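You operate a simulated robot arm through the tools that you are given. There is no shell and no other tool. Be economical: measure what you need, move in short steps, check, and stop when the job is done.

You run a simulated robot arm. Do the job below in one go: nothing can be reset, and whatever is moved stays where it is left.

Task
Park the magnifier, move the disc to the green tray, wipe the soot off the glass and light the table.
Fine: use the felt block and put it back.

Only the result counts: the job must be done as asked and must still hold three seconds after the hand-in. Knocking over, shifting, dropping, spilling or breaking anything else fails it.

Robot
A 7-joint arm with a two-finger parallel gripper, fixed in place. Base frame: the origin is at the foot of the arm, x ahead of it, y to its left, z up. Lengths are in m, angles in degrees, forces in N, time in s.
With the tool pointing down near the work surface it reaches from about 0.34 to 0.78 m from the base axis. Its first joint turns from -166.0 to 166.0 degrees. Payload 3.91 kg.
The TCP is the grasp point between the finger pads, 0.03 m short of the fingertips. In the tool frame z runs along the fingers and y along their closing line. Largest opening 0.11 m; finger width 0.02, thickness 0.01; the body of the gripper, 0.048 by 0.112 m, starts 0.055 m behind the TCP.
Orientation is told as [roll, pitch, yaw] about the base's x, y, z axes, in that order, counted from this pose: with the fingers straight down and closing along the base's y, the tool's x points along the base's -x, its y along +y and its z along -z.

Tools
- The arm moves only by the tool move_arm. Its argument "rows" is a list of rows, each a list of 7 numbers: the shift along the tool's x, y, z in m, then the turn, a rotation vector about the tool's x, y, z in degrees, then the gripper command, from -1 (fully open) to 1 (shut), values between in proportion. In form: [[dx, dy, dz, ax, ay, az, gripper], ...]. A call has 1 to 20 rows; each row shifts and turns the commanded pose from where the row before left it, along the tool's axes as they then stand. A row lasts 0.2 s, in which the tool goes at most 0.05 m and 8.6 degrees; a call with a longer step from one row to the next is refused whole, and so is a gripper value outside its range. A pose out of reach is approached as far as the arm can. The call stops where the force on the tool passes 90 N (or 10 N more than at its start, if that is more) or the arm is blocked; 0.2 s more then pass. The fingers move at their own pace (about 0.153 m/s each) and stop on an object; they squeeze with about 25 N. The grip force told is the motor's: it shows also when the fingers shut on nothing. Time passes only in rows, and 0.2 s behind the last, so rows that do not move let the fingers close. It gives the time, the measured TCP pose, the force on the tool (base axes), the opening and the grip force at its end, in the units of the frame above (readings bear some noise).
- Cameras (640 x 400 px; columns grow to the right, rows downward): "scene" is fixed at [0.3989, 0.6491, 1.5329]; the picture's right is [-0.86, 0.50, 0.00], its down [0.44, 0.75, -0.49] and it looks along [-0.25, -0.42, -0.87] (base axes); focal length 220 px, centre (320, 200). "wrist" rides on the gripper at [0.077, 0.007, -0.114] in the tool frame; the picture's right is [-0.09, 1.00, 0.00], its down [-0.80, -0.07, -0.59] and it looks along [-0.59, -0.05, 0.80] (tool axes); focal length 270 px, centre (320, 200). There is no depth. A picture from a camera that has moved, and an enlarged one, comes with that camera's place and axes in the base frame and with its lens.
- get_image(camera): a new picture of that camera. It takes no simulated time.
- raise_lower(by): slides the trunk up (or, below 0, down) by that many m; the arm rides with it, the base frame stays. It gives what a move gives, with no picture.
- zoom(camera, box): a new picture of the part [left, top, right, bottom] of that camera's present view, enlarged. It takes no simulated time.
- finish_job(): hands the job in; it is judged then, once.

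Work in short steps. Places have to be worked out from the pictures, the camera data and where the tool is seen: move nearer, look again, correct. Check each grasp and each placing, and mend what went wrong. You have 120 turns and 84 pictures in all, those below and enlarged ones among them. Open the gripper and draw the arm clear of the work before you hand the job in, unless the task says otherwise; then end with one line.

The tools are called after "Emit:" as name(argument=value, ...) on one line, values as JSON. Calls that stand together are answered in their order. move_arm: Moves the arm, as the interface text tells. Its arguments: {"type":"object","properties":{"rows":{"type":"array","items":{"type":"array","items":{"type":"number"}}}},"required":["rows"]} The other tools are called the same way: raise_lower (by) slides the trunk up or down; get_image (camera) takes a picture; zoom (camera, box) takes an enlarged picture of a part of a camera's view; finish_job () hands the job in.

At the start:

```text
time_s: 0.0
tcp_pos: [0.1064, 0.409, 1.2512]
orientation: [0.0, 0.0, 0.0]
ft_force: [0.6, 0.6, -1.0]
gripper_width: 0.1099
gripper_force: 0.0
trunk travel left (down, up): [-0.55, 0.06]
```

scene: 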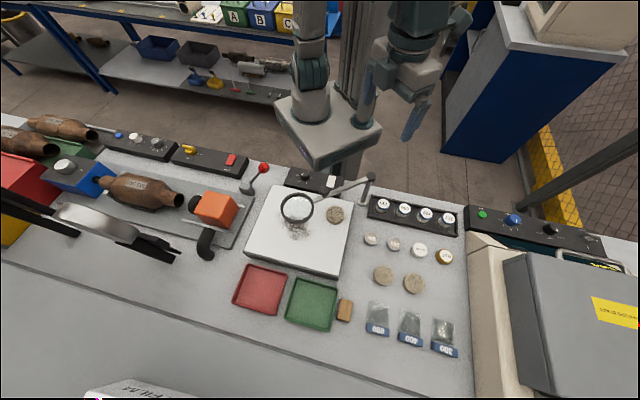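
wrist: 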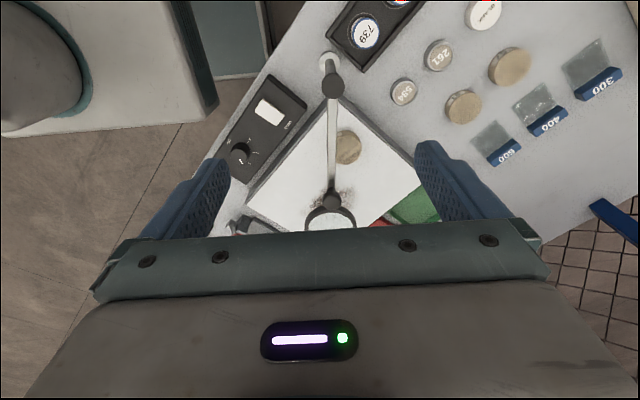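

I see a light table with a magnifier on a swing arm, a disc on the glass, trays, a felt block and a switch box. I zoom in for details.

Emit:
zoom(camera="scene", box=[220, 150, 400, 262])

Emit:
zoom(camera="scene", box=[220, 240, 400, 352])

Emit:
zoom(camera="wrist", box=[200, 0, 460, 240])

```text
3.56 times, centred on (310, 206) of scene
camera zoom: at [0.3989, 0.6491, 1.5329], right [-0.86, 0.5, 0.0], down [0.44, 0.75, -0.49], along [-0.25, -0.42, -0.87], focal length 784 px, centre (356, 179)
```

zoom: 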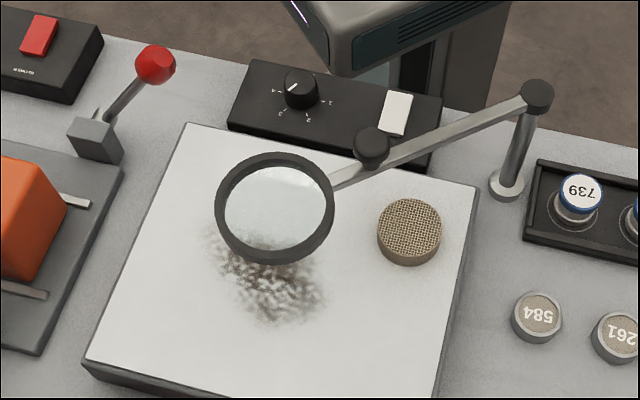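

```text
3.56 times, centred on (310, 296) of scene
camera zoom: at [0.3989, 0.6491, 1.5329], right [-0.86, 0.5, 0.0], down [0.44, 0.75, -0.49], along [-0.25, -0.42, -0.87], focal length 784 px, centre (356, -141)
```

zoom: 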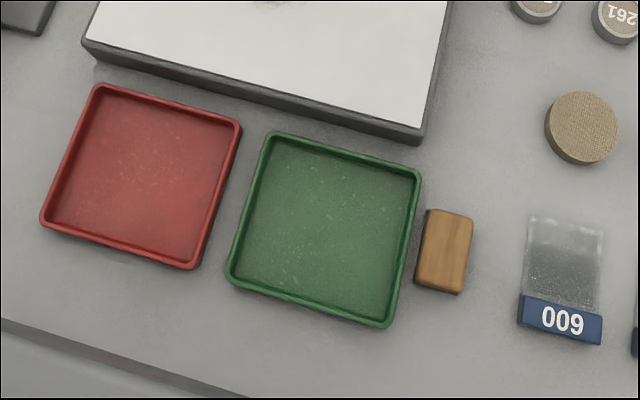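

```text
1.67 times, centred on (330, 120) of wrist
camera zoom: at [0.0294, 0.414, 1.3652], right [0.09, 1.0, 0.0], down [0.8, -0.07, 0.59], along [0.59, -0.05, -0.8], focal length 450 px, centre (303, 333)
```

zoom: 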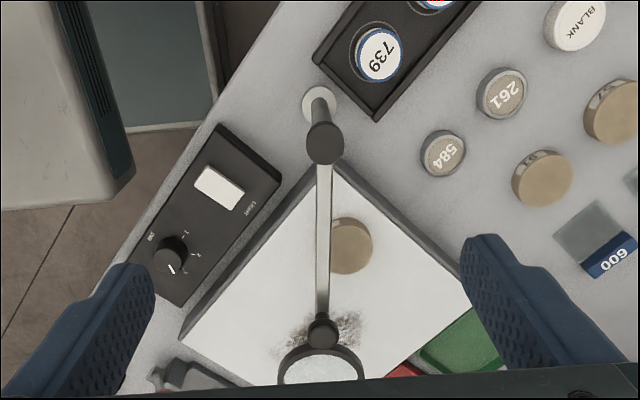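

The magnifier arm runs from a post near (0.105, 0.42) to a lens near (0.31, 0.40) at z≈1.03, over the glass. I zoom on its hinge, the control box and the block.

Emit:
zoom(camera="wrist", box=[280, 30, 400, 105])

Emit:
zoom(camera="scene", box=[340, 160, 400, 215])

Emit:
zoom(camera="wrist", box=[215, 70, 315, 170])

```text
5.33 times, centred on (340, 68) of wrist
camera zoom: at [0.0294, 0.414, 1.3652], right [0.09, 1.0, 0.0], down [0.8, -0.07, 0.59], along [0.59, -0.05, -0.8], focal length 1442 px, centre (213, 907)
```

zoom: 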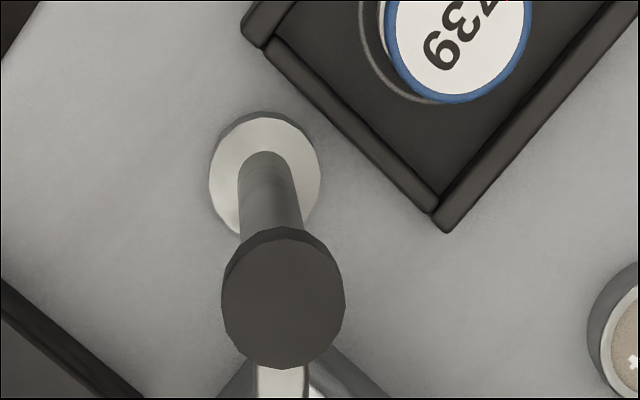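

```text
7.27 times, centred on (370, 188) of scene
camera zoom: at [0.3989, 0.6491, 1.5329], right [-0.86, 0.5, 0.0], down [0.44, 0.75, -0.49], along [-0.25, -0.42, -0.87], focal length 1604 px, centre (-44, 291)
```

zoom: 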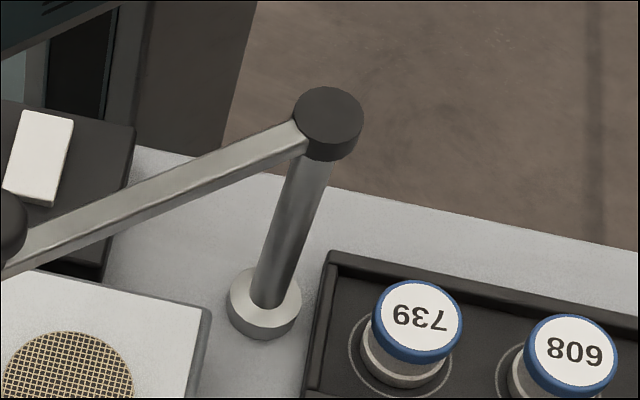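

```text
4.00 times, centred on (265, 120) of wrist
camera zoom: at [0.0294, 0.414, 1.3652], right [0.09, 1.0, 0.0], down [0.8, -0.07, 0.59], along [0.59, -0.05, -0.8], focal length 1081 px, centre (540, 520)
```

zoom: 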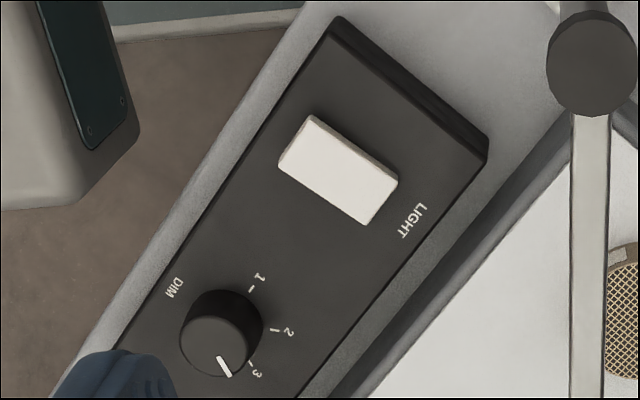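

The control box has a white LIGHT rocker and a DIM dial. First I bring closed fingers beside the magnifier's bar on its -y side, at height first, then lower.

Emit:
move_arm(rows=[[-0.036, -0.022, 0, 0, 0, 0, 1], [-0.036, -0.022, 0, 0, 0, 0, 1], [-0.037, -0.025, 0, 0, 0, 0, 1], [0, 0, 0.04, 0, 0, 0, 1], [0, 0, 0.04, 0, 0, 0, 1], [0, 0, 0.03, 0, 0, 0, 1]])

Emit:
get_image(camera="scene")

Emit:
get_image(camera="wrist")

```text
time_s: 1.4
tcp_pos: [0.2145, 0.3401, 1.1387]
orientation: [0.1, 0.0, -0.1]
ft_force: [-0.5, -0.4, -0.7]
gripper_width: 0.0
gripper_force: 24.9
trunk travel left (down, up): [-0.55, 0.06]
```

```text
75 pictures are left
```

scene: 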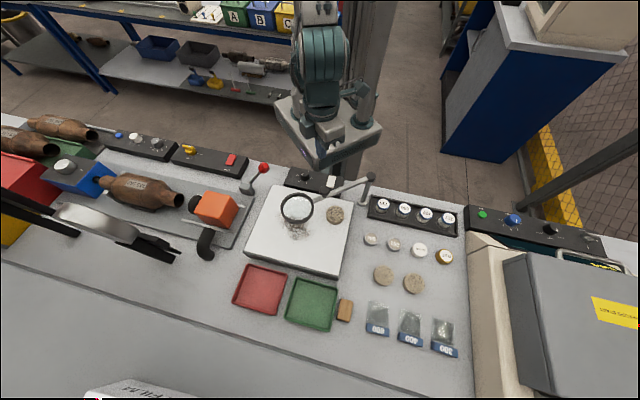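

```text
74 pictures are left
camera wrist: at [0.1384, 0.3459, 1.254], right [0.09, 1.0, 0.0], down [0.8, -0.07, 0.59], along [0.59, -0.05, -0.8], focal length 270 px, centre (320, 200)
```

wrist: 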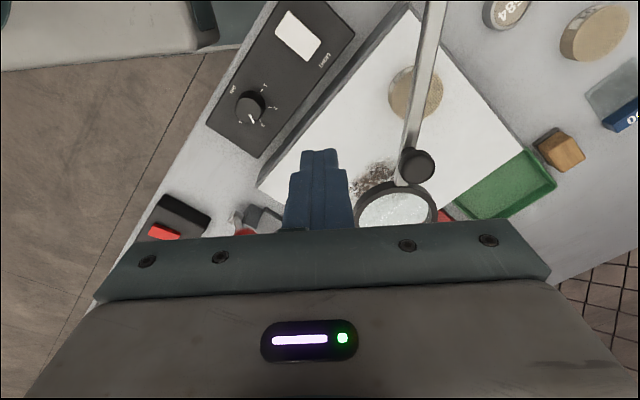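

The bar lies at azimuth ≈ -4° from the post (0.108, 0.423), with a knob at (0.247, 0.413, ~1.07). I lower beside the bar and start sweeping it toward +y around the post.

Emit:
move_arm(rows=[[0.016, 0.01, 0.03, 0, 0, 0, 1], [0, 0, 0.04, 0, 0, 0, 1], [0, 0, 0.034, 0, 0, 0, 1], [0, 0.02, 0, 0, 0, 0, 1], [0, 0.015, 0, 0, 0, 0, 1], [0, 0.015, 0, 0, 0, 0, 1], [0, 0.015, 0, 0, 0, 0, 1], [0, 0.015, 0, 0, 0, 0, 1]])

Emit:
get_image(camera="wrist")

```text
time_s: 3.2
tcp_pos: [0.1991, 0.43, 1.0368]
orientation: [0.0, 0.0, 0.1]
ft_force: [-0.9, 1.0, -0.2]
gripper_width: 0.0
gripper_force: 24.6
trunk travel left (down, up): [-0.55, 0.06]
```

```text
73 pictures are left
camera wrist: at [0.1219, 0.4355, 1.1518], right [0.09, 1.0, 0.0], down [0.8, -0.07, 0.59], along [0.59, -0.05, -0.8], focal length 270 px, centre (320, 200)
```

wrist: 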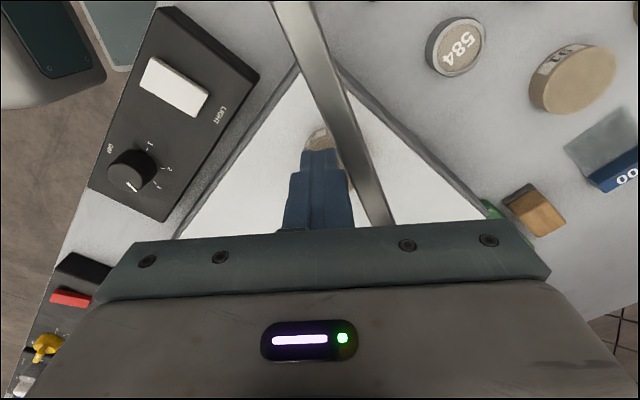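

The bar turns freely with little force. I continue the sweep along an arc round the post to about 90°.

Emit:
move_arm(rows=[[0.0004, 0.009, 0, 0, 0, 0, 1], [0.0031, 0.0124, 0, 0, 0, 0, 1], [0.0048, 0.0119, 0, 0, 0, 0, 1], [0.0064, 0.0111, 0, 0, 0, 0, 1], [0.0079, 0.0102, 0, 0, 0, 0, 1], [0.0093, 0.0089, 0, 0, 0, 0, 1], [0.0103, 0.0075, 0, 0, 0, 0, 1], [0.0114, 0.006, 0, 0, 0, 0, 1], [0.012, 0.0044, 0, 0, 0, 0, 1], [0.0126, 0.0027, 0, 0, 0, 0, 1]])

Emit:
get_image(camera="scene")

Emit:
get_image(camera="wrist")

```text
time_s: 4.6
tcp_pos: [0.1863, 0.4682, 1.0376]
orientation: [-2.0, -1.0, -1.1]
ft_force: [48.8, -57.5, 25.2]
gripper_width: 0.0
gripper_force: 24.6
trunk travel left (down, up): [-0.55, 0.06]
stopped in row 7: the force on the tool passed its limit (the readings are from after the stop); the commanded pose is now the measured one
```

```text
72 pictures are left
```

scene: 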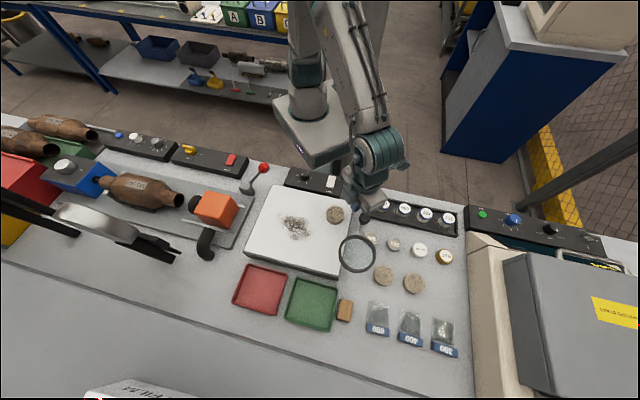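

```text
71 pictures are left
camera wrist: at [0.1073, 0.4794, 1.1508], right [0.11, 0.99, -0.03], down [0.79, -0.07, 0.61], along [0.6, -0.09, -0.79], focal length 270 px, centre (320, 200)
```

wrist: 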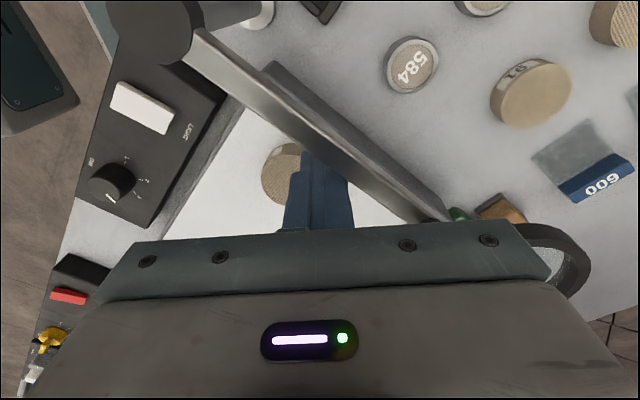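

The lens is now at about 45° and beyond most of the glass; I hit either a hinge stop or the palm hit the knob. I back off, rise and look.

Emit:
move_arm(rows=[[0, -0.02, 0, 0, 0, 0, 1], [0, -0.03, 0, 0, 0, 0, 1], [0, -0.03, 0, 0, 0, 0, 1], [0, 0, -0.04, 0, 0, 0, 1], [0, 0, -0.04, 0, 0, 0, 1], [0, 0, -0.04, 0, 0, 0, 1], [0, -0.03, -0.04, 0, 0, 0, 1]])

Emit:
zoom(camera="scene", box=[220, 150, 400, 290])

Emit:
get_image(camera="wrist")

```text
time_s: 6.2
tcp_pos: [0.17, 0.3775, 1.1953]
orientation: [-1.6, -0.5, -0.3]
ft_force: [-1.3, -1.2, -0.7]
gripper_width: 0.0
gripper_force: 25.3
trunk travel left (down, up): [-0.55, 0.06]
```

```text
2.86 times, centred on (310, 220) of scene
camera zoom: at [0.3989, 0.6491, 1.5329], right [-0.86, 0.5, 0.0], down [0.44, 0.75, -0.49], along [-0.25, -0.42, -0.87], focal length 630 px, centre (349, 143)
```

zoom: 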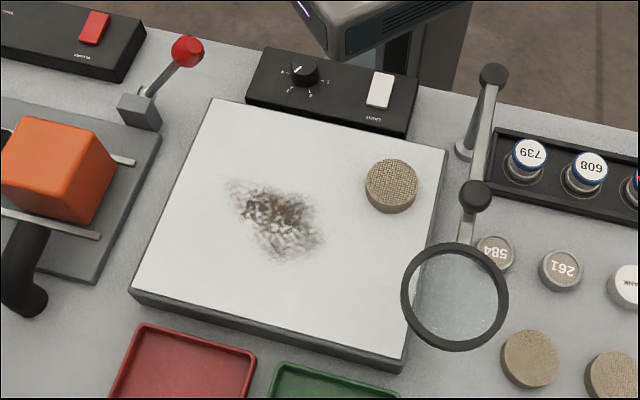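

```text
69 pictures are left
camera wrist: at [0.0919, 0.3874, 1.3087], right [0.09, 1.0, -0.03], down [0.8, -0.06, 0.6], along [0.6, -0.08, -0.8], focal length 270 px, centre (320, 200)
```

wrist: 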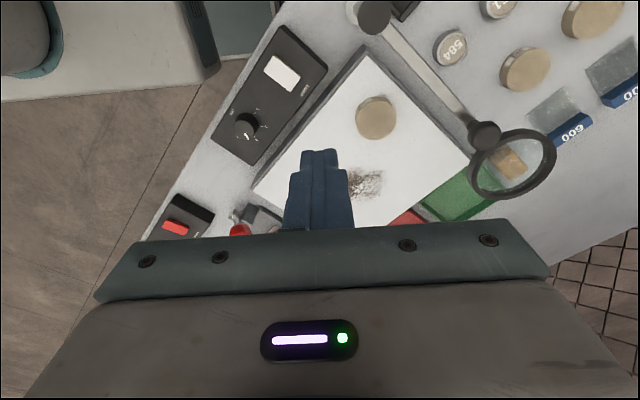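

The lens still overlaps the glass edge slightly. I turn the tool 45° so the palm keeps clear of the knob, and try to push the bar further from a place nearer the post.

Emit:
move_arm(rows=[[-0.013, 0.032, 0, -1.6, 0, 0, 1], [-0.013, 0.032, 0, 0, 0, 0, 1], [0, 0, 0, 0, 0, -7.5, 1], [0, 0, 0, 0, 0, -7.5, 1], [0, 0, 0, 0, 0, -7.5, 1], [0, 0, 0, 0, 0, -7.5, 1], [0, 0, 0, 0, 0, -7.5, 1], [0, 0, 0, 0, 0, -7.5, 1], [0, 0, 0.04, 0, 0, 0, 1], [0, 0, 0.04, 0, 0, 0, 1], [0, 0, 0.04, 0, 0, 0, 1], [0, 0, 0.035, 0, 0, 0, 1]])

Emit:
get_image(camera="wrist")

```text
time_s: 8.8
tcp_pos: [0.1977, 0.443, 1.0395]
orientation: [-0.5, -0.2, 44.9]
ft_force: [0.7, 0.1, 0.0]
gripper_width: 0.0001
gripper_force: 25.1
trunk travel left (down, up): [-0.55, 0.06]
```

```text
68 pictures are left
camera wrist: at [0.1369, 0.3942, 1.1537], right [-0.64, 0.77, -0.01], down [0.61, 0.52, 0.6], along [0.46, 0.38, -0.8], focal length 270 px, centre (320, 200)
```

wrist: 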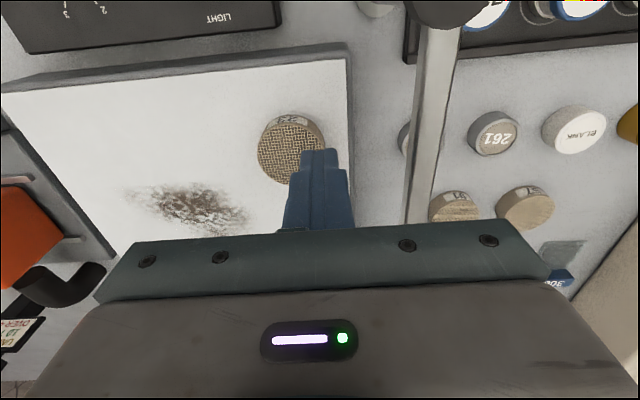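

Clear view; the bar is ~5 cm to the +y-tool side. I push gently along the tool's y.

Emit:
move_arm(rows=[[0, 0.015, 0, 0, 0, 0, 1], [0, 0.015, 0, 0, 0, 0, 1], [0, 0.01, 0, 0, 0, 0, 1], [0, 0.01, 0, 0, 0, 0, 1], [0, 0.01, 0, 0, 0, 0, 1], [0, 0.01, 0, 0, 0, 0, 1]])

Emit:
get_image(camera="scene")

```text
time_s: 10.0
tcp_pos: [0.1762, 0.4625, 1.0394]
orientation: [-2.5, 0.3, 43.8]
ft_force: [53.8, -54.5, 24.7]
gripper_width: 0.0005
gripper_force: 24.6
trunk travel left (down, up): [-0.55, 0.06]
stopped in row 5: the force on the tool passed its limit (the readings are from after the stop); the commanded pose is now the measured one
```

```text
67 pictures are left
```

scene: 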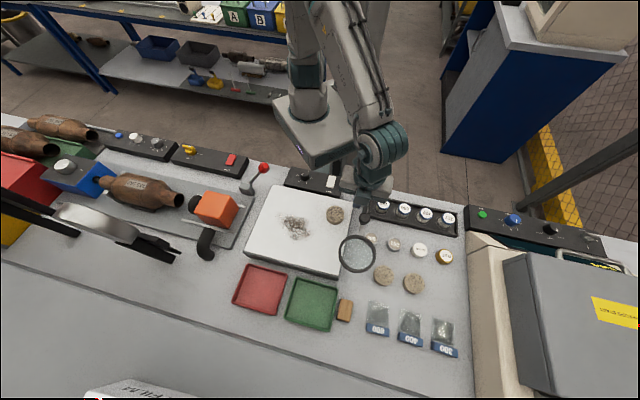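

The bar meets a hard stop at azimuth ≈ 46° with the lens at (0.252, 0.572), just beside the glass but slightly over its edge. To know whether this is the parking end, I cross over the bar and check how far it goes the other way.

Emit:
move_arm(rows=[[0, -0.02, 0, -1.77, -1.77, 0, 1], [0, -0.01, -0.03, 0, 0, 0, 1], [0, 0, -0.04, 0, 0, 0, 1], [0, 0, -0.03, 0, 0, 0, 1], [0, 0.04, 0, 0, 0, 0, 1], [0, 0.04, 0, 0, 0, 0, 1], [0, 0.03, 0, 0, 0, 0, 1], [0, 0, 0.04, 0, 0, 0, 1], [0, 0, 0.04, 0, 0, 0, 1], [0, 0, 0.02, 0, 0, 0, 1]])

Emit:
get_image(camera="wrist")

```text
time_s: 12.2
tcp_pos: [0.1047, 0.5358, 1.0345]
orientation: [-0.1, -1.3, 44.7]
ft_force: [-0.1, -0.4, 0.5]
gripper_width: 0.0001
gripper_force: 25.1
trunk travel left (down, up): [-0.55, 0.06]
```

```text
66 pictures are left
camera wrist: at [0.0431, 0.4838, 1.1478], right [-0.64, 0.77, 0.0], down [0.61, 0.51, 0.61], along [0.47, 0.39, -0.79], focal length 270 px, centre (320, 200)
```

wrist: 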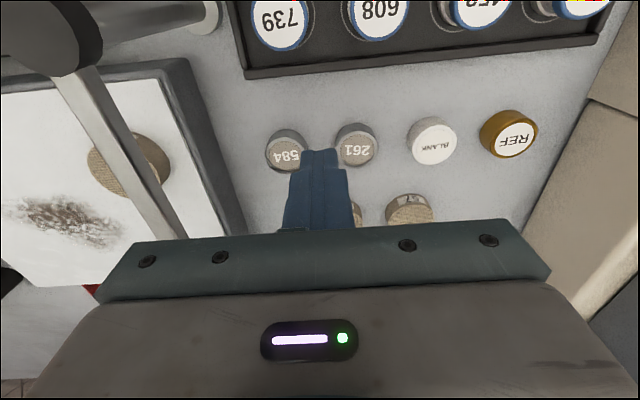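

Now on the far side; I sweep the bar back towards its starting side to find the other end.

Emit:
move_arm(rows=[[0, -0.03, -0.008, 0, 0, 0, 1], [0, -0.03, 0, 0, 0, 0, 1], [-0.0022, -0.0112, 0, 0, 0, 0, 1], [-0.0006, -0.0114, 0, 0, 0, 0, 1], [0.0011, -0.0114, 0, 0, 0, 0, 1], [0.0025, -0.0112, 0, 0, 0, 0, 1], [0.0041, -0.0107, 0, 0, 0, 0, 1], [0.0056, -0.01, 0, 0, 0, 0, 1], [0.0069, -0.0091, 0, 0, 0, 0, 1], [0.0081, -0.0081, 0, 0, 0, 0, 1], [0.0091, -0.0069, 0, 0, 0, 0, 1]])

Emit:
get_image(camera="scene")

```text
time_s: 14.6
tcp_pos: [0.1862, 0.4084, 1.0419]
orientation: [-0.1, -1.6, 44.7]
ft_force: [5.0, 23.1, 2.2]
gripper_width: 0.0
gripper_force: 24.6
trunk travel left (down, up): [-0.55, 0.06]
```

```text
65 pictures are left
```

scene: 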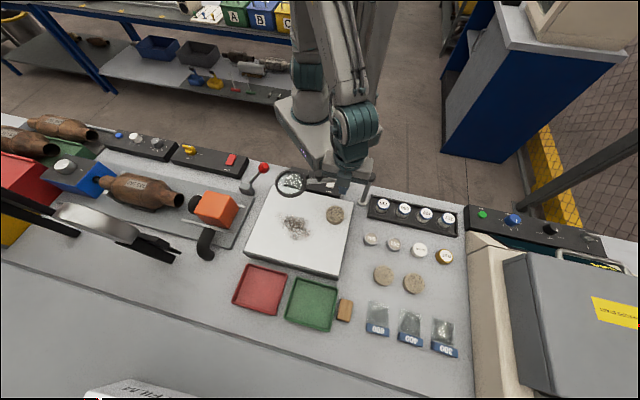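

The bar moved past its start to about -20°, with 23 N now. I push a little further to see whether this is a stop.

Emit:
move_arm(rows=[[0.0099, -0.0057, 0, 0, 0, 0, 1], [0.0105, -0.0045, 0, 0, 0, 0, 1], [0.011, -0.003, 0, 0, 0, 0, 1]])

Emit:
zoom(camera="scene", box=[220, 150, 400, 290])

```text
time_s: 15.4
tcp_pos: [0.1879, 0.4027, 1.053]
orientation: [3.4, -7.8, 44.5]
ft_force: [47.1, 145.2, -73.6]
gripper_width: 0.0001
gripper_force: 24.8
trunk travel left (down, up): [-0.55, 0.06]
stopped in row 3: the force on the tool passed its limit (the readings are from after the stop); the commanded pose is now the measured one
```

```text
2.86 times, centred on (310, 220) of scene
camera zoom: at [0.3989, 0.6491, 1.5329], right [-0.86, 0.5, 0.0], down [0.44, 0.75, -0.49], along [-0.25, -0.42, -0.87], focal length 630 px, centre (349, 143)
```

zoom: 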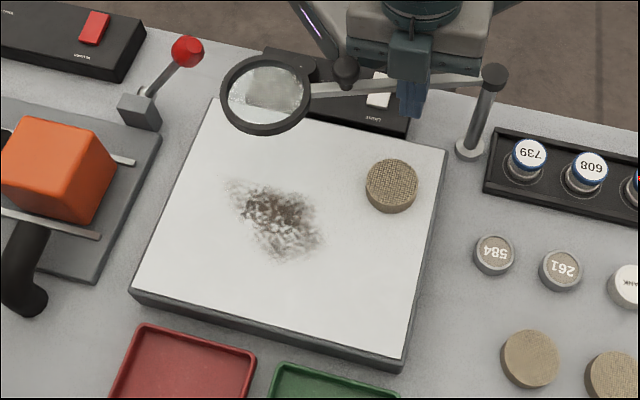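

This is the other stop (≈ -23°), with the lens still over the glass, so the +46° end is the parking side. I back off, level the tool, cross over and go to the other side of the bar.

Emit:
move_arm(rows=[[-0.01, 0.015, 0, 1.7, 3.9, 0, 1], [-0.01, 0.015, 0, 1.7, 3.9, 0, 1], [0, 0, -0.04, 0, 0, 0, 1], [0, 0, -0.045, 0, 0, 0, 1]])

```text
time_s: 16.4
tcp_pos: [0.1779, 0.3884, 1.1498]
orientation: [-1.0, 2.5, 44.4]
ft_force: [1.5, -0.8, 1.3]
gripper_width: 0.0002
gripper_force: 24.5
trunk travel left (down, up): [-0.55, 0.06]
```

Emit:
move_arm(rows=[[0.0226, -0.0099, 0, -1, -2.5, 0, 1], [0.0226, -0.0099, 0, 0, 0, 0, 1], [0, 0, 0, 0, 0, 0, 1]])

Emit:
get_image(camera="wrist")

```text
time_s: 17.2
tcp_pos: [0.1588, 0.3771, 1.1386]
orientation: [-1.0, 1.2, 44.7]
ft_force: [0.8, 0.6, -0.3]
gripper_width: 0.0
gripper_force: 24.9
trunk travel left (down, up): [-0.55, 0.06]
```

```text
63 pictures are left
camera wrist: at [0.0999, 0.3292, 1.2541], right [-0.64, 0.77, -0.02], down [0.62, 0.53, 0.58], along [0.45, 0.36, -0.82], focal length 270 px, centre (320, 200)
```

wrist: 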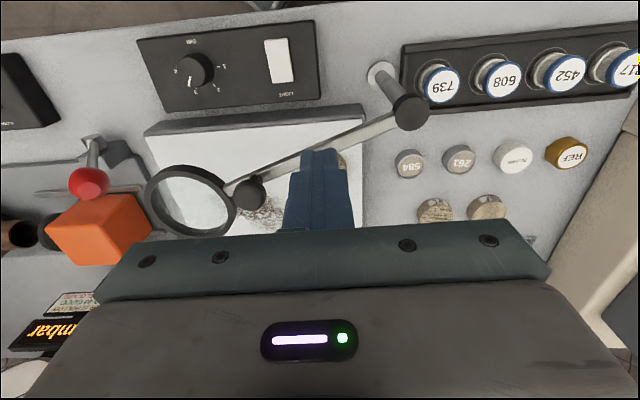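

The arm is near its inner reach limit there. I use a spot slightly further out along the bar.

Emit:
move_arm(rows=[[-0.0283, -0.0057, 0, 0, 0, 0, 1], [0, 0, 0, 0, 0, 0, 1]])

```text
time_s: 17.8
tcp_pos: [0.182, 0.3815, 1.1396]
orientation: [-0.6, 0.7, 44.7]
ft_force: [0.5, -0.7, 0.9]
gripper_width: 0.0
gripper_force: 24.9
trunk travel left (down, up): [-0.55, 0.06]
```

Emit:
move_arm(rows=[[0.0, 0.0, 0.03, 0, 0, 0, 1], [0, 0, 0.02, 0, 0, 0, 1], [0, 0, 0, 0, 0, 0, 1]])

```text
time_s: 18.6
tcp_pos: [0.1819, 0.3832, 1.0894]
orientation: [-0.7, 0.8, 44.7]
ft_force: [-0.1, 0.0, 1.0]
gripper_width: 0.0
gripper_force: 24.7
trunk travel left (down, up): [-0.55, 0.06]
```

I'm right above the bar; I go back up a little and shift toward -y.

Emit:
move_arm(rows=[[0, 0, -0.03, 0, 0, 0, 1], [0.0106, -0.0106, 0, 0, 0, 0, 1], [0.0106, -0.0106, 0, 0, 0, 0, 1], [0, 0, 0, 0, 0, 0, 1]])

```text
time_s: 19.6
tcp_pos: [0.1834, 0.3516, 1.1179]
orientation: [-0.7, 0.8, 44.7]
ft_force: [0.4, -0.7, 0.6]
gripper_width: 0.0
gripper_force: 24.7
trunk travel left (down, up): [-0.55, 0.06]
```

Now clear on the -y side. I lower and sweep the bar to the +46° stop.

Emit:
move_arm(rows=[[0, 0, 0.04, 0, 0, 0, 1], [0, 0, 0.037, 0, 0, 0, 1], [-0.0148, 0.0055, 0, 0, 0, 0, 1], [-0.0123, 0.0061, 0, 0, 0, 0, 1], [-0.0125, 0.005, 0, 0, 0, 0, 1], [-0.0117, 0.0068, 0, 0, 0, 0, 1], [-0.0107, 0.0083, 0, 0, 0, 0, 1], [-0.0094, 0.0098, 0, 0, 0, 0, 1], [-0.0079, 0.0109, 0, 0, 0, 0, 1], [-0.0064, 0.0119, 0, 0, 0, 0, 1], [-0.0045, 0.0127, 0, 0, 0, 0, 1], [-0.0017, 0.0065, 0, 0, 0, 0, 1], [0, 0.005, 0, 0, 0, 0, 1], [0, 0.005, 0, 0, 0, 0, 1]])

Emit:
zoom(camera="scene", box=[220, 150, 400, 290])

```text
time_s: 22.6
tcp_pos: [0.1888, 0.4753, 1.0397]
orientation: [-0.9, 1.0, 44.3]
ft_force: [29.4, -35.2, -0.6]
gripper_width: 0.0002
gripper_force: 24.7
trunk travel left (down, up): [-0.55, 0.06]
```

```text
2.86 times, centred on (310, 220) of scene
camera zoom: at [0.3989, 0.6491, 1.5329], right [-0.86, 0.5, 0.0], down [0.44, 0.75, -0.49], along [-0.25, -0.42, -0.87], focal length 630 px, centre (349, 143)
```

zoom: 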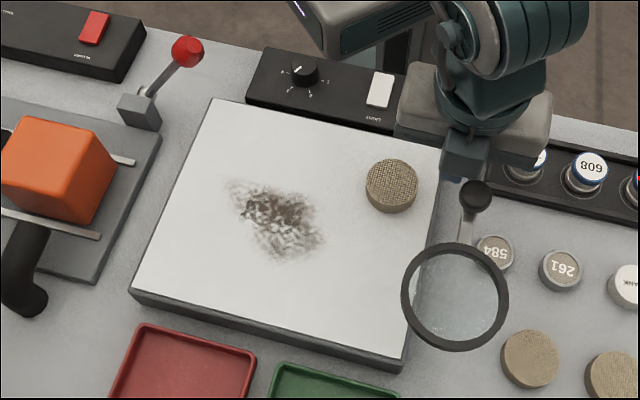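

The magnifier is back at its stop. I back off, rise and turn the tool to yaw 135° so that the camera side and palm stay clear of the bar for the disc grasp.

Emit:
move_arm(rows=[[0, -0.03, 0, -0.9, -1, 0, 1], [0, -0.03, 0, 0, 0, 0, 1], [0, 0, -0.045, 0, 0, 0, 1], [0, 0, -0.045, 0, 0, 0, 1], [0, 0, -0.04, 0, 0, 0, -1], [0, 0, 0, 0, 0, -8.2, -1], [0, 0, 0, 0, 0, -8.2, -1], [0, 0, 0, 0, 0, -8.2, -1], [0, 0, 0, 0, 0, -8.2, -1], [0, 0, 0, 0, 0, -8.2, -1], [0, 0, 0, 0, 0, -8.2, -1], [0, 0, 0, 0, 0, -8.2, -1], [0, 0, 0, 0, 0, -8.2, -1], [0, 0, 0, 0, 0, -8.2, -1], [0, 0, 0, 0, 0, -8.2, -1], [0, 0, 0, 0, 0, -8.2, -1], [0, 0, 0, 0, 0, 0, -1]])

Emit:
get_image(camera="wrist")

```text
time_s: 26.2
tcp_pos: [0.2232, 0.4395, 1.1712]
orientation: [-0.3, -0.2, 135.1]
ft_force: [0.4, -0.3, 0.4]
gripper_width: 0.1101
gripper_force: 0.0
trunk travel left (down, up): [-0.55, 0.06]
```

```text
61 pictures are left
camera wrist: at [0.2726, 0.3783, 1.2849], right [-0.77, -0.64, 0.0], down [-0.52, 0.61, 0.6], along [-0.38, 0.46, -0.8], focal length 270 px, centre (320, 200)
```

wrist: 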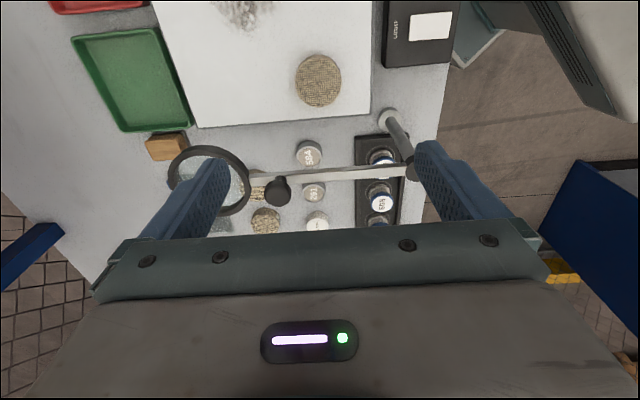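

The disc is almost right below at about (0.228, 0.4385). I descend partway and look again.

Emit:
move_arm(rows=[[0.004, 0, 0.05, 0, 0, 0, -1], [0, 0, 0.05, 0, 0, 0, -1], [0, 0, 0.045, 0, 0, 0, -1], [0, 0, 0, 0, 0, 0, -1]])

Emit:
get_image(camera="wrist")

Emit:
zoom(camera="scene", box=[240, 150, 400, 250])

```text
refused: row 1 steps farther than a row can; nothing moved
```

```text
60 pictures are left
camera wrist: at [0.2726, 0.3783, 1.2849], right [-0.77, -0.64, 0.0], down [-0.52, 0.61, 0.6], along [-0.38, 0.46, -0.8], focal length 270 px, centre (320, 200)
```

wrist: 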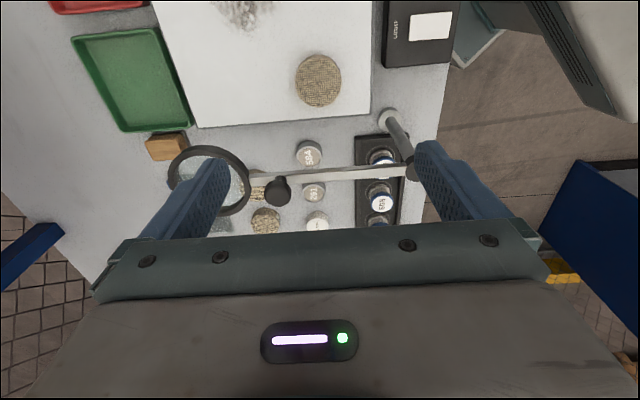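

```text
4.00 times, centred on (320, 200) of scene
camera zoom: at [0.3989, 0.6491, 1.5329], right [-0.86, 0.5, 0.0], down [0.44, 0.75, -0.49], along [-0.25, -0.42, -0.87], focal length 882 px, centre (320, 200)
```

zoom: 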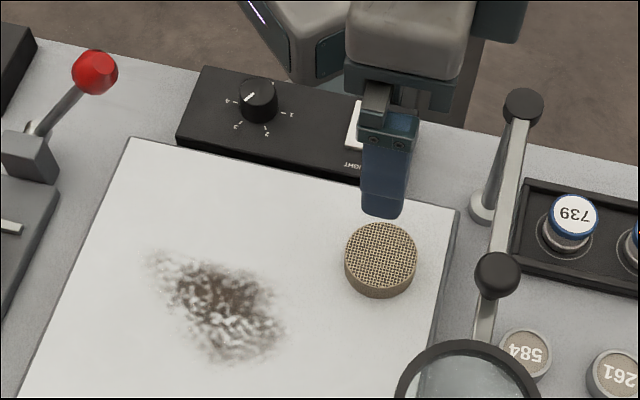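

Refused for a step too long; I repeat with shorter rows.

Emit:
move_arm(rows=[[0.004, 0, 0.04, 0, 0, 0, -1], [0, 0, 0.045, 0, 0, 0, -1], [0, 0, 0.045, 0, 0, 0, -1], [0, 0, 0.02, 0, 0, 0, -1], [0, 0, 0, 0, 0, 0, -1]])

Emit:
get_image(camera="wrist")

Emit:
zoom(camera="scene", box=[240, 150, 400, 250])

```text
time_s: 27.4
tcp_pos: [0.2281, 0.4344, 1.0203]
orientation: [-0.2, -0.2, 134.8]
ft_force: [-0.6, 0.2, -0.3]
gripper_width: 0.1101
gripper_force: 0.0
trunk travel left (down, up): [-0.55, 0.06]
```

```text
58 pictures are left
camera wrist: at [0.2783, 0.3742, 1.134], right [-0.77, -0.64, 0.0], down [-0.52, 0.61, 0.6], along [-0.38, 0.46, -0.8], focal length 270 px, centre (320, 200)
```

wrist: 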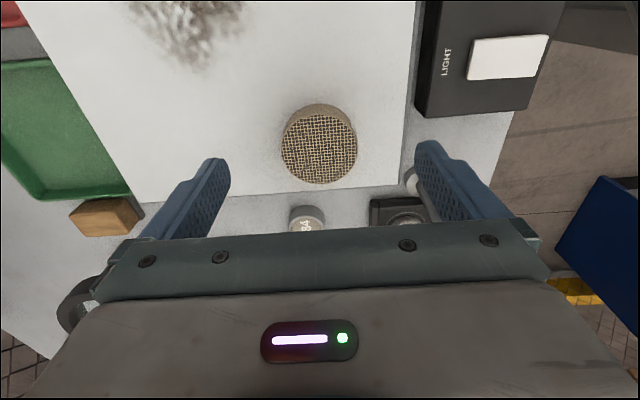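

```text
4.00 times, centred on (320, 200) of scene
camera zoom: at [0.3989, 0.6491, 1.5329], right [-0.86, 0.5, 0.0], down [0.44, 0.75, -0.49], along [-0.25, -0.42, -0.87], focal length 882 px, centre (320, 200)
```

zoom: 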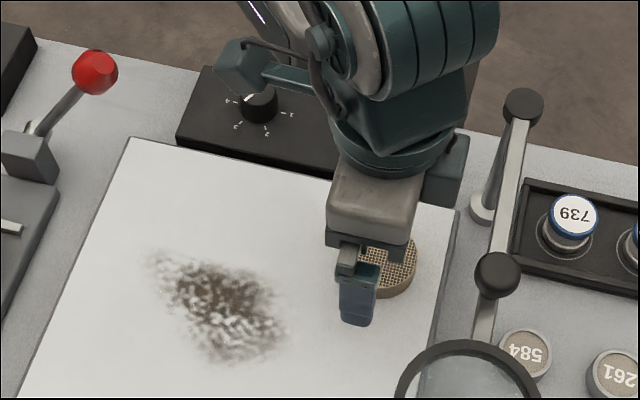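

Triangulating puts the disc top near z≈0.965 at (0.228, 0.435), right under the TCP, and the glass near 0.945. I descend to 0.985 and check.

Emit:
move_arm(rows=[[0, 0, 0.02, 0, 0, 0, -1], [0, 0, 0.015, 0, 0, 0, -1], [0, 0, 0, 0, 0, 0, -1]])

Emit:
get_image(camera="wrist")

Emit:
zoom(camera="scene", box=[280, 180, 380, 245])

```text
time_s: 28.2
tcp_pos: [0.2288, 0.4341, 0.985]
orientation: [-0.3, -0.3, 134.9]
ft_force: [0.4, -0.5, 0.6]
gripper_width: 0.11
gripper_force: 0.1
trunk travel left (down, up): [-0.55, 0.06]
```

```text
56 pictures are left
camera wrist: at [0.2774, 0.374, 1.0996], right [-0.77, -0.64, 0.0], down [-0.51, 0.61, 0.6], along [-0.38, 0.46, -0.8], focal length 270 px, centre (320, 200)
```

wrist: 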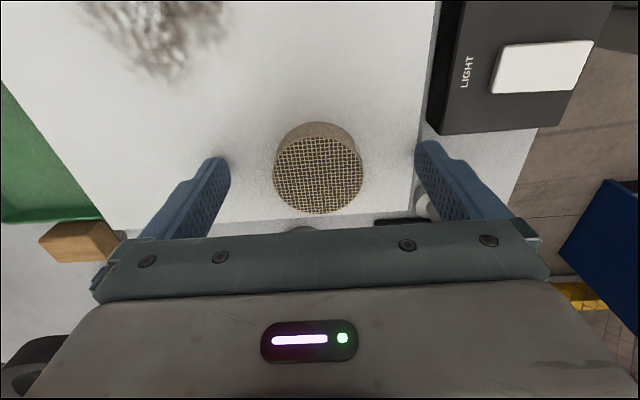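

```text
6.15 times, centred on (330, 212) of scene
camera zoom: at [0.3989, 0.6491, 1.5329], right [-0.86, 0.5, 0.0], down [0.44, 0.75, -0.49], along [-0.25, -0.42, -0.87], focal length 1357 px, centre (258, 123)
```

zoom: 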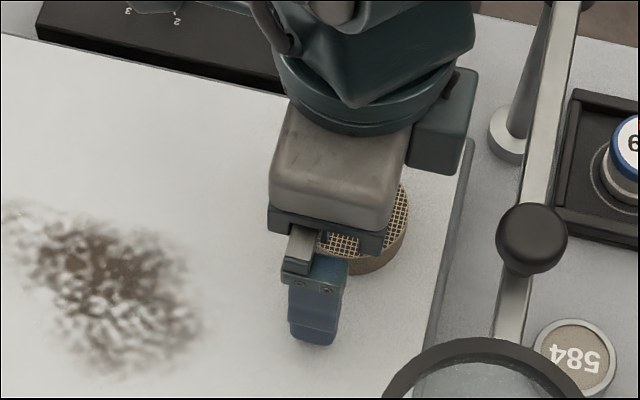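

The disc centre looks about 5 mm to the tool's -x. I shift, descend to 0.978 and check for contact.

Emit:
move_arm(rows=[[-0.005, 0, 0.003, 0, 0, 0, -1], [0, 0, 0.004, 0, 0, 0, -1], [0, 0, 0, 0, 0, 0, -1]])

Emit:
zoom(camera="scene", box=[280, 180, 380, 245])

```text
time_s: 29.0
tcp_pos: [0.2235, 0.4378, 0.9796]
orientation: [-0.1, -0.2, 134.8]
ft_force: [0.5, -0.2, 10.5]
gripper_width: 0.1098
gripper_force: 0.0
trunk travel left (down, up): [-0.55, 0.06]
```

```text
6.15 times, centred on (330, 212) of scene
camera zoom: at [0.3989, 0.6491, 1.5329], right [-0.86, 0.5, 0.0], down [0.44, 0.75, -0.49], along [-0.25, -0.42, -0.87], focal length 1357 px, centre (258, 123)
```

zoom: 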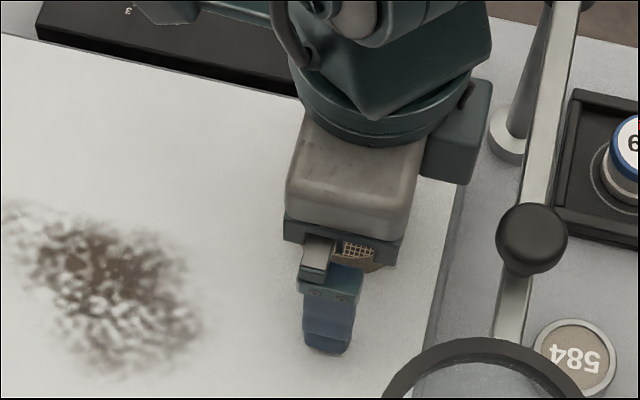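

Contact with the glass at TCP 0.98, so the glass top is z≈0.950. I rise 2 mm and close on the disc.

Emit:
move_arm(rows=[[0, 0, -0.002, 0, 0, 0, -1], [0, 0, 0, 0, 0, 0, 1], [0, 0, 0, 0, 0, 0, 1], [0, 0, 0, 0, 0, 0, 1], [0, 0, 0, 0, 0, 0, 1]])

Emit:
get_image(camera="wrist")

```text
time_s: 30.2
tcp_pos: [0.2235, 0.4395, 0.9813]
orientation: [-0.2, -0.3, 134.9]
ft_force: [-0.4, 0.5, 0.2]
gripper_width: 0.0494
gripper_force: 25.3
trunk travel left (down, up): [-0.55, 0.06]
```

```text
53 pictures are left
camera wrist: at [0.2734, 0.3793, 1.0958], right [-0.77, -0.64, 0.0], down [-0.52, 0.61, 0.6], along [-0.38, 0.46, -0.8], focal length 270 px, centre (320, 200)
```

wrist: 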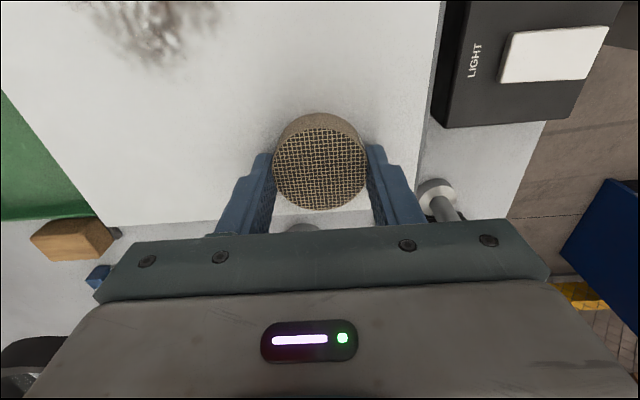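

Disc held (49 mm). I lift it and carry it parallel to the bar over the green tray, centre about (0.394, 0.599).

Emit:
move_arm(rows=[[0, 0, -0.03, 0, 0, 0, 1], [0, 0, -0.04, 0, 0, 0, 1], [0, 0, -0.04, 0, 0, 0, 1], [0.0013, -0.0389, 0, 0, 0, 0, 1], [0.0013, -0.0389, 0, 0, 0, 0, 1], [0.0013, -0.0389, 0, 0, 0, 0, 1], [0.0013, -0.0389, 0, 0, 0, 0, 1], [0.0013, -0.0389, 0, 0, 0, 0, 1], [0.0013, -0.0389, 0, 0, 0, 0, 1], [0, 0, 0, 0, 0, 0, 1]])

Emit:
get_image(camera="scene")

Emit:
get_image(camera="wrist")

```text
time_s: 32.4
tcp_pos: [0.3932, 0.5985, 1.0884]
orientation: [-0.2, -0.2, 135.0]
ft_force: [-0.2, -0.2, -0.2]
gripper_width: 0.0502
gripper_force: 24.7
trunk travel left (down, up): [-0.55, 0.06]
```

```text
52 pictures are left
```

scene: 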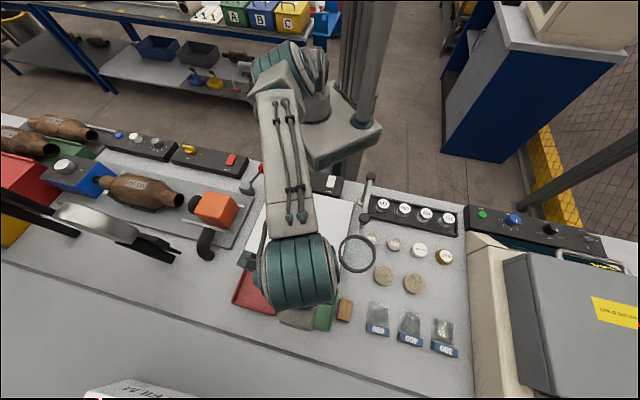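

```text
51 pictures are left
camera wrist: at [0.4435, 0.5378, 1.2038], right [-0.77, -0.64, 0.0], down [-0.52, 0.61, 0.6], along [-0.38, 0.46, -0.8], focal length 270 px, centre (320, 200)
```

wrist: 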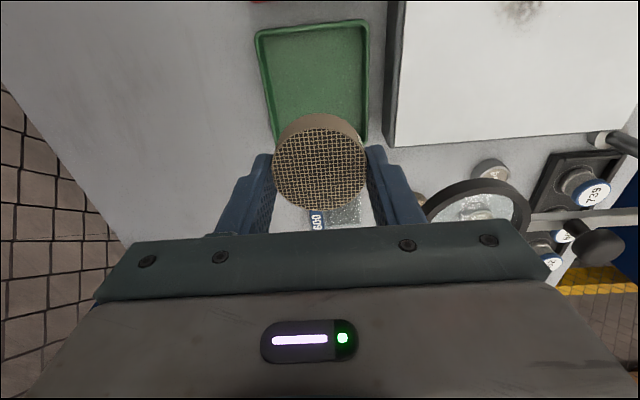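

The tray centre is about (0.399, 0.595). I adjust slightly and lower the disc to just above the tray floor.

Emit:
move_arm(rows=[[0.006, 0, 0.04, 0, 0, 0, 1], [0, 0, 0.04, 0, 0, 0, 1], [0, 0, 0.04, 0, 0, 0, 1], [0, 0, 0.02, 0, 0, 0, 1], [0, 0, 0.005, 0, 0, 0, 1], [0, 0, 0, 0, 0, 0, 1]])

Emit:
get_image(camera="wrist")

```text
time_s: 33.8
tcp_pos: [0.3966, 0.5962, 0.9469]
orientation: [-0.2, -0.3, 134.9]
ft_force: [0.5, 0.7, -1.4]
gripper_width: 0.0499
gripper_force: 24.9
trunk travel left (down, up): [-0.55, 0.06]
```

```text
50 pictures are left
camera wrist: at [0.4467, 0.5353, 1.0606], right [-0.77, -0.64, 0.0], down [-0.51, 0.61, 0.6], along [-0.38, 0.46, -0.8], focal length 270 px, centre (320, 200)
```

wrist: 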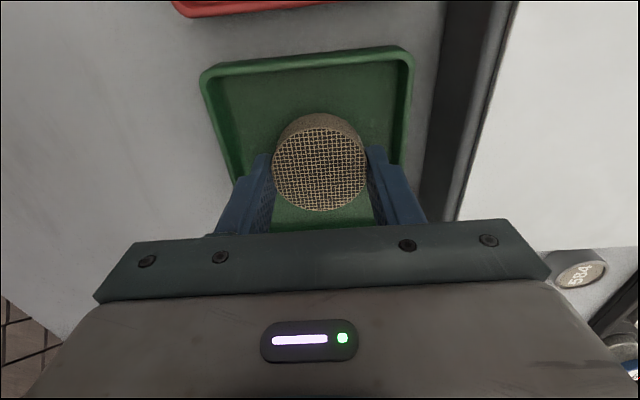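

Disc hangs inside the tray. I lower in small steps to touch.

Emit:
move_arm(rows=[[0, 0, 0.004, 0, 0, 0, 1], [0, 0, 0.004, 0, 0, 0, 1], [0, 0, 0.003, 0, 0, 0, 1], [0, 0, 0, 0, 0, 0, 1]])

```text
time_s: 34.8
tcp_pos: [0.3976, 0.5954, 0.9347]
orientation: [-0.2, -0.2, 134.9]
ft_force: [0.6, 0.3, 1.5]
gripper_width: 0.05
gripper_force: 25.2
trunk travel left (down, up): [-0.55, 0.06]
```

Emit:
move_arm(rows=[[0, 0, 0.002, 0, 0, 0, 1], [0, 0, 0.001, 0, 0, 0, 1], [0, 0, 0, 0, 0, 0, 1]])

```text
time_s: 35.6
tcp_pos: [0.3979, 0.595, 0.934]
orientation: [-0.5, -0.3, 134.8]
ft_force: [2.7, 2.9, 19.4]
gripper_width: 0.0497
gripper_force: 25.0
trunk travel left (down, up): [-0.55, 0.06]
```

The disc now rests on the tray floor (19 N). I relieve slightly, open part-way and rise.

Emit:
move_arm(rows=[[0, 0, -0.0025, 0, 0, 0, 1], [0, 0, 0, 0, 0, 0, -0.3], [0, 0, 0, 0, 0, 0, -0.3], [0, 0, -0.03, 0, 0, 0, -0.3], [0, 0, -0.04, 0, 0, 0, -0.3], [0, 0, -0.04, 0, 0, 0, -0.3], [0, 0, -0.04, 0, 0, 0, -0.3], [0, 0, -0.03, 0, 0, 0, -0.3]])

Emit:
get_image(camera="wrist")

```text
time_s: 37.4
tcp_pos: [0.3985, 0.598, 1.115]
orientation: [-0.1, -0.2, 134.9]
ft_force: [0.2, 0.4, 0.0]
gripper_width: 0.0717
gripper_force: 0.1
trunk travel left (down, up): [-0.55, 0.06]
```

```text
49 pictures are left
camera wrist: at [0.448, 0.5381, 1.2296], right [-0.77, -0.64, 0.0], down [-0.52, 0.61, 0.6], along [-0.38, 0.46, -0.8], focal length 270 px, centre (320, 200)
```

wrist: 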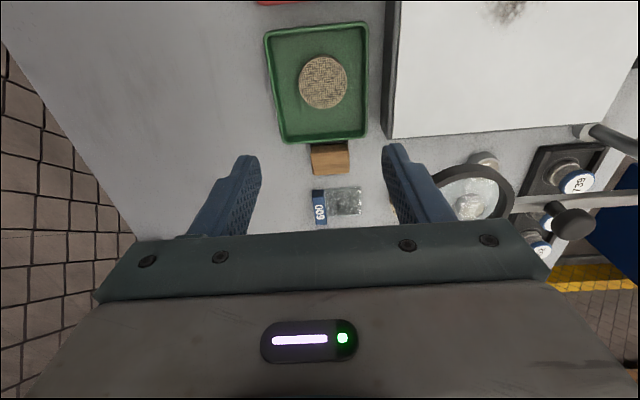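

The disc lies in the tray. Now I zoom on the felt block, near (0.334, 0.652).

Emit:
zoom(camera="wrist", box=[260, 100, 400, 200])

Emit:
zoom(camera="scene", box=[310, 270, 390, 330])

```text
4.00 times, centred on (330, 150) of wrist
camera zoom: at [0.448, 0.5381, 1.2296], right [-0.77, -0.64, 0.0], down [-0.52, 0.61, 0.6], along [-0.38, 0.46, -0.8], focal length 1081 px, centre (280, 400)
```

zoom: 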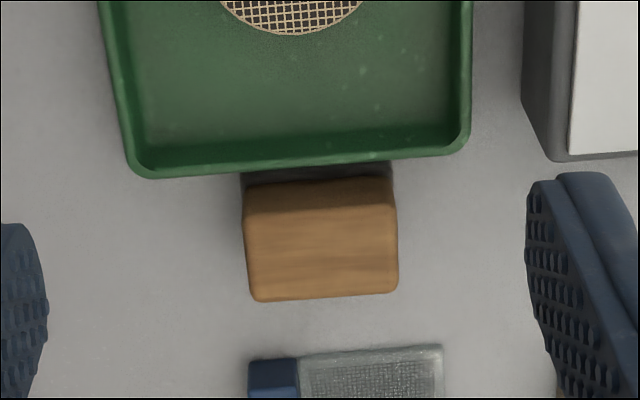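

```text
6.67 times, centred on (350, 300) of scene
camera zoom: at [0.3989, 0.6491, 1.5329], right [-0.86, 0.5, 0.0], down [0.44, 0.75, -0.49], along [-0.25, -0.42, -0.87], focal length 1470 px, centre (120, -467)
```

zoom: 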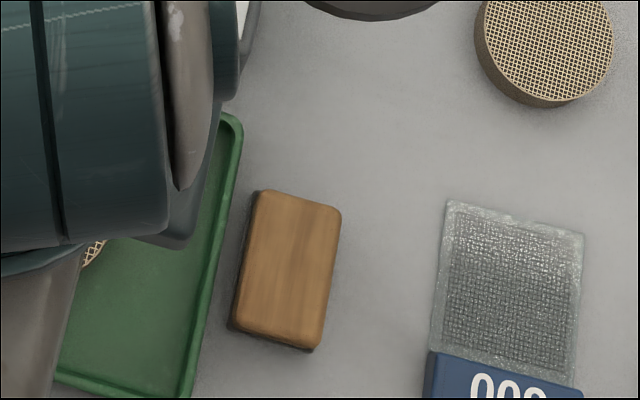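

The block has a wooden top and dark felt underside, top near z≈0.94, long side along the current closing line. I move above it with a partial opening (to keep clear of the lens) and descend partway.

Emit:
move_arm(rows=[[-0.042, 0, 0, 0, 0, 0, -0.36], [-0.041, 0, 0, 0, 0, 0, -0.36], [0, 0, 0.04, 0, 0, 0, -0.36], [0, 0, 0.04, 0, 0, 0, -0.36], [0, 0, 0, 0, 0, 0, -0.36]])

Emit:
get_image(camera="wrist")

Emit:
zoom(camera="scene", box=[270, 220, 430, 320])

```text
time_s: 38.6
tcp_pos: [0.3366, 0.6415, 1.0297]
orientation: [0.0, -0.2, 134.9]
ft_force: [0.1, 0.0, -0.1]
gripper_width: 0.0747
gripper_force: 0.1
out of reach, approached as far as the arm can: row 2
trunk travel left (down, up): [-0.55, 0.06]
```

```text
46 pictures are left
camera wrist: at [0.3868, 0.5824, 1.1431], right [-0.77, -0.64, 0.0], down [-0.51, 0.61, 0.6], along [-0.38, 0.46, -0.8], focal length 270 px, centre (320, 200)
```

wrist: 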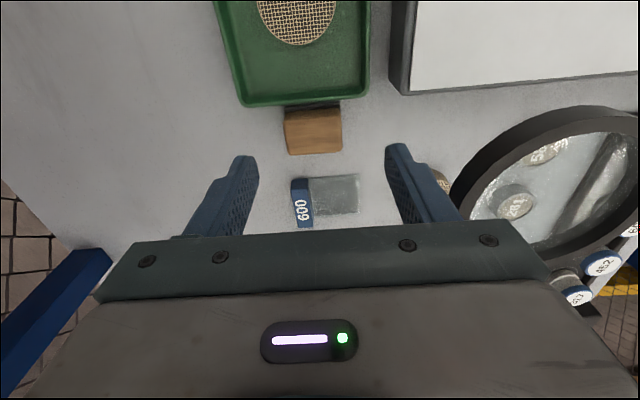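

```text
4.00 times, centred on (350, 270) of scene
camera zoom: at [0.3989, 0.6491, 1.5329], right [-0.86, 0.5, 0.0], down [0.44, 0.75, -0.49], along [-0.25, -0.42, -0.87], focal length 882 px, centre (200, -80)
```

zoom: 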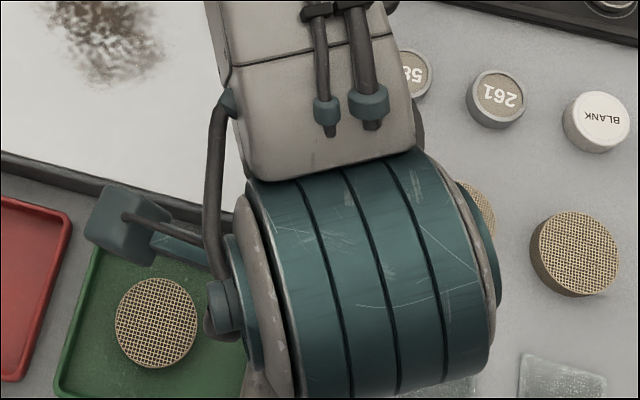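

Block centre confirmed at about (0.336, 0.6515); lens edge clearance is ~2 cm. I lower to 0.985 and shift over the block.

Emit:
move_arm(rows=[[0, 0, 0.025, 0, 0, 0, -0.36], [0, 0, 0.02, 0, 0, 0, -0.36], [-0.0078, -0.0112, 0, 0, 0, 0, -0.36], [0, 0, 0, 0, 0, 0, -0.36]])

Emit:
get_image(camera="wrist")

```text
time_s: 39.6
tcp_pos: [0.339, 0.6561, 0.9865]
orientation: [-0.2, -0.2, 134.9]
ft_force: [-0.3, 0.8, -0.1]
gripper_width: 0.0748
gripper_force: 0.0
trunk travel left (down, up): [-0.55, 0.06]
```

```text
44 pictures are left
camera wrist: at [0.3883, 0.5965, 1.1003], right [-0.77, -0.64, 0.0], down [-0.52, 0.61, 0.6], along [-0.38, 0.46, -0.8], focal length 270 px, centre (320, 200)
```

wrist: 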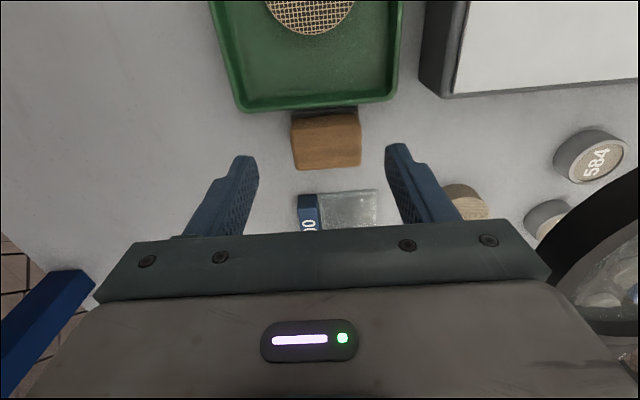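

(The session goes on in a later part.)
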